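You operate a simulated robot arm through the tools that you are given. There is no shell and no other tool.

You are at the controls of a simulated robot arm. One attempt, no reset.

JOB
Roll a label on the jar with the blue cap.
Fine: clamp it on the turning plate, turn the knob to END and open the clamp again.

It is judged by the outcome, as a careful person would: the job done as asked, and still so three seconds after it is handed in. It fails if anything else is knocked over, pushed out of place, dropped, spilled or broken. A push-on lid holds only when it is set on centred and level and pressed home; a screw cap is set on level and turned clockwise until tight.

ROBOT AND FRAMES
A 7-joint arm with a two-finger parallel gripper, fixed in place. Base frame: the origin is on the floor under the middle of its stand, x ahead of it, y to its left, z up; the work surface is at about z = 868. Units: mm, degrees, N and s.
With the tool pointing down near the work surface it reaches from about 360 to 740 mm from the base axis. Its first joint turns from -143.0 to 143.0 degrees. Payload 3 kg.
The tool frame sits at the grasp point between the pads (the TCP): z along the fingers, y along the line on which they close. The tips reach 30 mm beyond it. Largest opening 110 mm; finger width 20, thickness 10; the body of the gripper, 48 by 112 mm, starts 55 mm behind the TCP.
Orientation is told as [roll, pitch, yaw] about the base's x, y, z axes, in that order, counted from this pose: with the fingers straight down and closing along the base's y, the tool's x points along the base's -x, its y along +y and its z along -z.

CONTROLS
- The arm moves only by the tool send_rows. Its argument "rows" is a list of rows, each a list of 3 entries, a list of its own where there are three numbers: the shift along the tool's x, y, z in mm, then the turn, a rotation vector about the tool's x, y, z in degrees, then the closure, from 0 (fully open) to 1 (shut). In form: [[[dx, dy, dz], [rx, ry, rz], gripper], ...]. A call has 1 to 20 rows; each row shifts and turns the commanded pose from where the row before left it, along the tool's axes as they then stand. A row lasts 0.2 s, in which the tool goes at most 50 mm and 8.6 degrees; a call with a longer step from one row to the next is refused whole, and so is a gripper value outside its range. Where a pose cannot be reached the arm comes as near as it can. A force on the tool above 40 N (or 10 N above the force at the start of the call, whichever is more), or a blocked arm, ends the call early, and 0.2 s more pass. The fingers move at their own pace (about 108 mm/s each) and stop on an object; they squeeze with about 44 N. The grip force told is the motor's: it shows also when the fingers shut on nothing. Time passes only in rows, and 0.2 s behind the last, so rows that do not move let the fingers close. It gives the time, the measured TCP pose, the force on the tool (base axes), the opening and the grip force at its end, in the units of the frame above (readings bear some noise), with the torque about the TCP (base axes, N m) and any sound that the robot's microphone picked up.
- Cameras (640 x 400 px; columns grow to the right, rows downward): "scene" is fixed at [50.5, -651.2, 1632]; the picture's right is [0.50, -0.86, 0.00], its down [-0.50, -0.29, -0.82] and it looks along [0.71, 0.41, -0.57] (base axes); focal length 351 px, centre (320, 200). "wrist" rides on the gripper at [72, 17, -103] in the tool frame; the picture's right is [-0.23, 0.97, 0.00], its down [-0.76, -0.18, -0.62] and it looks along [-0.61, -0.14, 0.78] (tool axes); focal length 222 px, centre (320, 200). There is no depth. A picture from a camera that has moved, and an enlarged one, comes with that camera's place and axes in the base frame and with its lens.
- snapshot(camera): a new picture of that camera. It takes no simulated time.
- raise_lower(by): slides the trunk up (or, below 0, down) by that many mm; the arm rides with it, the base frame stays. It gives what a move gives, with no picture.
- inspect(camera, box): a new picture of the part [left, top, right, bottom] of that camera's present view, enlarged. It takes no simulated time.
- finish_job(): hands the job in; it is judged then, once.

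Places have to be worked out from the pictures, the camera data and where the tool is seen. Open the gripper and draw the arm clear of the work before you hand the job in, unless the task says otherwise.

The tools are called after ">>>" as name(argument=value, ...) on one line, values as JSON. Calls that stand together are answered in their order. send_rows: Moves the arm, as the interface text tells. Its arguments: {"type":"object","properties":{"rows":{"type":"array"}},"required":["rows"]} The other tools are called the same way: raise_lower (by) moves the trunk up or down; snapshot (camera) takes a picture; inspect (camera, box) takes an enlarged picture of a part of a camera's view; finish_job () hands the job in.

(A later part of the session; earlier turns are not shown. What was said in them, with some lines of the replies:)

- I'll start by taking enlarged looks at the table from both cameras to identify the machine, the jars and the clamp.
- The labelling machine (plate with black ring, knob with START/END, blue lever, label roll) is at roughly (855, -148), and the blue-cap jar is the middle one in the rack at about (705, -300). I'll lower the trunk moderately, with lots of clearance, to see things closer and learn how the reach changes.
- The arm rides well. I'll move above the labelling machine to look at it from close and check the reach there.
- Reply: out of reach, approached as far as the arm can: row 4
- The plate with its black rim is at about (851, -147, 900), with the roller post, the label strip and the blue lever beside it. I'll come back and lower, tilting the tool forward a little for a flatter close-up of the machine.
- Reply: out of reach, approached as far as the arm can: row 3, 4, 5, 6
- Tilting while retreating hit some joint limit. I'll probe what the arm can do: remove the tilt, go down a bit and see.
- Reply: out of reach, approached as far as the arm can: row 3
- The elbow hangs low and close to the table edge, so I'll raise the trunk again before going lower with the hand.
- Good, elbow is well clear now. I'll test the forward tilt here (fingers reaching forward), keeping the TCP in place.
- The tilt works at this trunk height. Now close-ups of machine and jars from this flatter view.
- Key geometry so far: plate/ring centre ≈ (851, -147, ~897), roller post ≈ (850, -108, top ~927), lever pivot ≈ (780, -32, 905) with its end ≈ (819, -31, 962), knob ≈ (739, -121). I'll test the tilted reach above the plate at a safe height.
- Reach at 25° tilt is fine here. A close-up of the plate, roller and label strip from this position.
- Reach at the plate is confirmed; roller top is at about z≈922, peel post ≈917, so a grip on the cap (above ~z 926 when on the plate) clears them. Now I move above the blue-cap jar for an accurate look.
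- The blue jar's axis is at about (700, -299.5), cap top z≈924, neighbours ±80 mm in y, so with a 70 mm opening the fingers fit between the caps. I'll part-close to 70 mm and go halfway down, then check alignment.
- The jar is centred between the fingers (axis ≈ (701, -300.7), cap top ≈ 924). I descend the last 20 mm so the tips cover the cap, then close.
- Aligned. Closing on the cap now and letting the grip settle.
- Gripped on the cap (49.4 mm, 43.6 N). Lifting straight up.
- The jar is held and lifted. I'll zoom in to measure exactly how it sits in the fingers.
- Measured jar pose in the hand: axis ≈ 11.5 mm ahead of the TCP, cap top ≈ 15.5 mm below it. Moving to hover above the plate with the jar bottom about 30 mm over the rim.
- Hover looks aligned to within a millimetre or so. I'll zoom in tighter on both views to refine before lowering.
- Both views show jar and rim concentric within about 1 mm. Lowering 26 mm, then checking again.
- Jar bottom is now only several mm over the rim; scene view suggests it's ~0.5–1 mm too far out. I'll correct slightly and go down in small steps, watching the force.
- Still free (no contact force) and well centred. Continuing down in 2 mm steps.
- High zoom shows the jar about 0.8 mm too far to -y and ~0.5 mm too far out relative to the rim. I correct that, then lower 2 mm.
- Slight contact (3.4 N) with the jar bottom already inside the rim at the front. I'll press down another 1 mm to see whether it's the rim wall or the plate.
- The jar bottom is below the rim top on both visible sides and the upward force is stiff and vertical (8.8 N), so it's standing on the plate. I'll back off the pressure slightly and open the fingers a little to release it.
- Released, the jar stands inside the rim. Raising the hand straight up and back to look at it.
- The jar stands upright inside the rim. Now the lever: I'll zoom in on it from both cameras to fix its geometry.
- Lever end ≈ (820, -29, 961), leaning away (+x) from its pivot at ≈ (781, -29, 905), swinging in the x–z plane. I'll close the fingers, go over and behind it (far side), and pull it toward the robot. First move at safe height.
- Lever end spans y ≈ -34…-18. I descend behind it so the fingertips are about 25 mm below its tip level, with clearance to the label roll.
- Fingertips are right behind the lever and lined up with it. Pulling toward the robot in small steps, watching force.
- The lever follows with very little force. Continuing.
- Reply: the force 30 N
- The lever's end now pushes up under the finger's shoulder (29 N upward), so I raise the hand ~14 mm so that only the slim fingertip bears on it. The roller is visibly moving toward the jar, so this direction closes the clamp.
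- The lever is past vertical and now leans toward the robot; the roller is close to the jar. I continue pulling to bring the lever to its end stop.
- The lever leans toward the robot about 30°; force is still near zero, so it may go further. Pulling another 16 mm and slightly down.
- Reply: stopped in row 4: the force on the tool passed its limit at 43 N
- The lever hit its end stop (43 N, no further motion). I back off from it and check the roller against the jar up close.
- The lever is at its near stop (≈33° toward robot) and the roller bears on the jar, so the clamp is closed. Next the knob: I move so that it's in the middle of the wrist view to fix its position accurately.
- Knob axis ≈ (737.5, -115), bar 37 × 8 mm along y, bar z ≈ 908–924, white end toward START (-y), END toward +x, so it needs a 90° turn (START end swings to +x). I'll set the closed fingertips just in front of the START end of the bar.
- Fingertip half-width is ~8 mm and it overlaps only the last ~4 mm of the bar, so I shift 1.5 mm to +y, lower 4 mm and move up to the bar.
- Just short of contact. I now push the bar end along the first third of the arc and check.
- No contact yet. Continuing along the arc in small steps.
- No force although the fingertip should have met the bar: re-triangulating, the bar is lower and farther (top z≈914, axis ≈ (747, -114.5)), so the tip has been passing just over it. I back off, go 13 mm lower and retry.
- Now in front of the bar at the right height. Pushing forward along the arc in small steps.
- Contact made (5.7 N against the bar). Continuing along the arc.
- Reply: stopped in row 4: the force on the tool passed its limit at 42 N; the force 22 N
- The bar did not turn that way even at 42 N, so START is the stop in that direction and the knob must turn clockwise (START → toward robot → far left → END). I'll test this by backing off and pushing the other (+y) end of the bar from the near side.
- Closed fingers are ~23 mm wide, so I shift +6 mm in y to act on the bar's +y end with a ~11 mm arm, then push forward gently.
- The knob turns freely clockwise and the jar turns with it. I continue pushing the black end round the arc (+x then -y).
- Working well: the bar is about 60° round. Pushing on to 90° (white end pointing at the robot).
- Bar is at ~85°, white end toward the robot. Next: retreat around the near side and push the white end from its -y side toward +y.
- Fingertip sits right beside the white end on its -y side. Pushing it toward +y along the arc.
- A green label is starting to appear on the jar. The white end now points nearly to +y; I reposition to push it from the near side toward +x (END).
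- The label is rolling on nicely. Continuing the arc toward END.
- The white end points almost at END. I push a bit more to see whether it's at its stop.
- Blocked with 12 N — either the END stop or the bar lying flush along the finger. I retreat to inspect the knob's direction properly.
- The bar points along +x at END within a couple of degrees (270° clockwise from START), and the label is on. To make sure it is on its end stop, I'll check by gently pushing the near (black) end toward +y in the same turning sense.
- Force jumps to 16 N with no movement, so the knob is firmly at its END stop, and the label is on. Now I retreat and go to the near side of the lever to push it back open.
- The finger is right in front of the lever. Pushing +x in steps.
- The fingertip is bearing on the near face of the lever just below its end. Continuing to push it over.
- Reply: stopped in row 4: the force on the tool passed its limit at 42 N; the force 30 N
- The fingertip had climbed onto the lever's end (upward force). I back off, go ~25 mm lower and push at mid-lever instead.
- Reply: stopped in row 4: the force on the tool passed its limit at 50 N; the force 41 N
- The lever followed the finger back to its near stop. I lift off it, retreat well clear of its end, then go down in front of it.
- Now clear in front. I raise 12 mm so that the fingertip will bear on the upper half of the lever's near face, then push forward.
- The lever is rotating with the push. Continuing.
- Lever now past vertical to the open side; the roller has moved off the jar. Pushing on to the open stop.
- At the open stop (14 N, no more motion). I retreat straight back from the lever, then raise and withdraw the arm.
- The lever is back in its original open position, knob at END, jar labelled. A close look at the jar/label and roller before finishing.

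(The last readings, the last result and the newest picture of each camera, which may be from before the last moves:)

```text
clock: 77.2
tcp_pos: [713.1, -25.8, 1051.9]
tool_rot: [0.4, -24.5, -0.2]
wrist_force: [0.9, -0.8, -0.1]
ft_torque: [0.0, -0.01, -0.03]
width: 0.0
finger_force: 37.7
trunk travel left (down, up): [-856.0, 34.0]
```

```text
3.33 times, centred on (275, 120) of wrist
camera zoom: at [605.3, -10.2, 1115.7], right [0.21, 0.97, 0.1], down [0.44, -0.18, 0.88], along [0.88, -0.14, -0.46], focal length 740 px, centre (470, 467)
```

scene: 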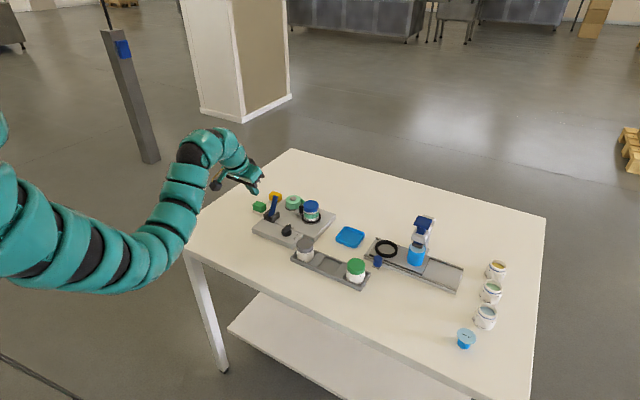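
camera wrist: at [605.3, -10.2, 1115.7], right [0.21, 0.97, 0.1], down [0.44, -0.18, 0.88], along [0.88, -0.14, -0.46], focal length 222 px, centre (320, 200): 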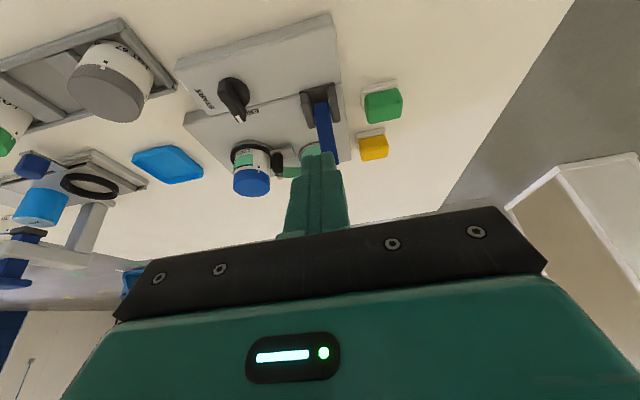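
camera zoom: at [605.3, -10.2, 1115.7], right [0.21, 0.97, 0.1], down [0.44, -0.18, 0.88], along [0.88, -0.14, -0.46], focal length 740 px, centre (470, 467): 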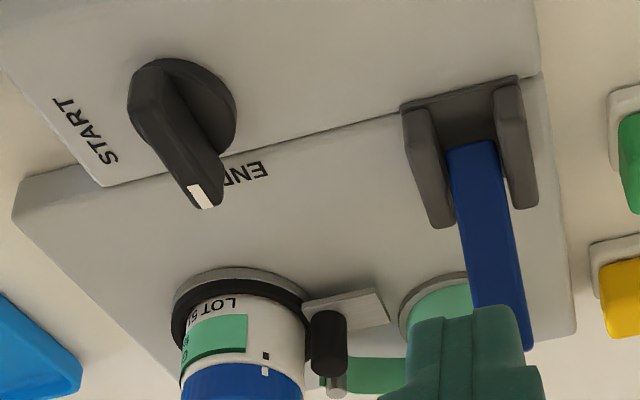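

Label lies level and complete on the jar, cap marks still aligned, roller off the jar, knob at END. I open the gripper and draw the arm clear up and back.

>>> send_rows(rows=[[[-8, 0, -30], [0, 0, 0], 0.5], [[10, 0, -35], [0, 0, 0], 0], [[20, 0, -30], [0, 0, 0], 0], [[20, 0, -20], [0, 0, 0], 0], [[0, 0, 0], [0, 0, 0], 0], [[0, 0, 0], [0, 0, 0], 0], [[0, 0, 0], [0, 0, 0], 0]])

>>> snapshot(camera="scene")

>>> inspect(camera="scene", box=[240, 180, 400, 300])

```text
clock: 78.8
tcp_pos: [626.3, -27.1, 1138.7]
tool_rot: [0.4, -24.4, -0.2]
wrist_force: [-0.3, 0.1, -0.3]
ft_torque: [0.02, 0.01, 0.01]
width: 110.2
finger_force: 0.0
trunk travel left (down, up): [-856.0, 34.0]
```

```text
taken
```

scene: 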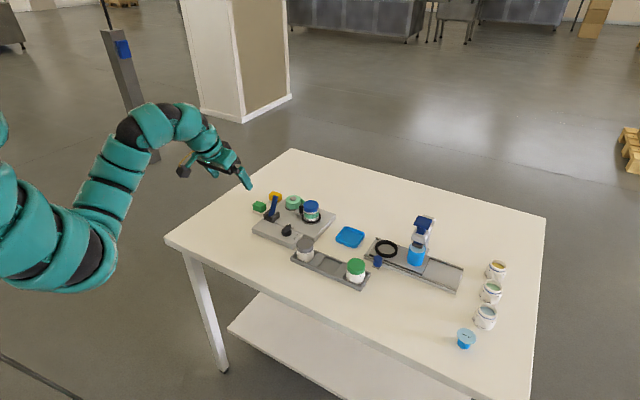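

```text
3.33 times, centred on (320, 240) of scene
camera zoom: at [50.5, -651.2, 1632.0], right [0.5, -0.86, 0.0], down [-0.5, -0.29, -0.82], along [0.71, 0.41, -0.57], focal length 1169 px, centre (320, 67)
```

zoom: 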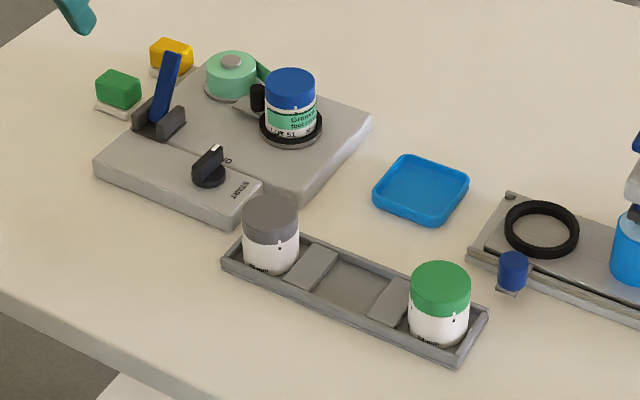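

Everything is in place: the jar is labelled and standing upright on the plate, the knob is at END, the clamp is open, the other items are undisturbed, and the arm is clear with the gripper open. I'm handing the job in.

>>> finish_job()

```text
The job is handed in.
```

The blue-cap jar now has its label on. It is standing upright on the turning plate. The knob is at END and the clamp is open again.

- **Label:** it lies level on the jar, and the trailing edge is fully on and separate from the strip. I could not see the far side of the jar.
- **Knob:** it did not turn the short way from START, so I turned it about 270° clockwise to END. It stops firmly there.
- **Clamp:** the lever is back at its original open stop, and the roller is back in its open position.
- **Lever contact:** while opening the clamp, the fingertip rode up onto the end of the lever twice. The push peaked at about 50 N before I backed off and pushed lower down. I saw no damage.
- **Everything else:** the other jars and items look undisturbed in the last picture. The gripper is open and the arm is drawn clear of the work.
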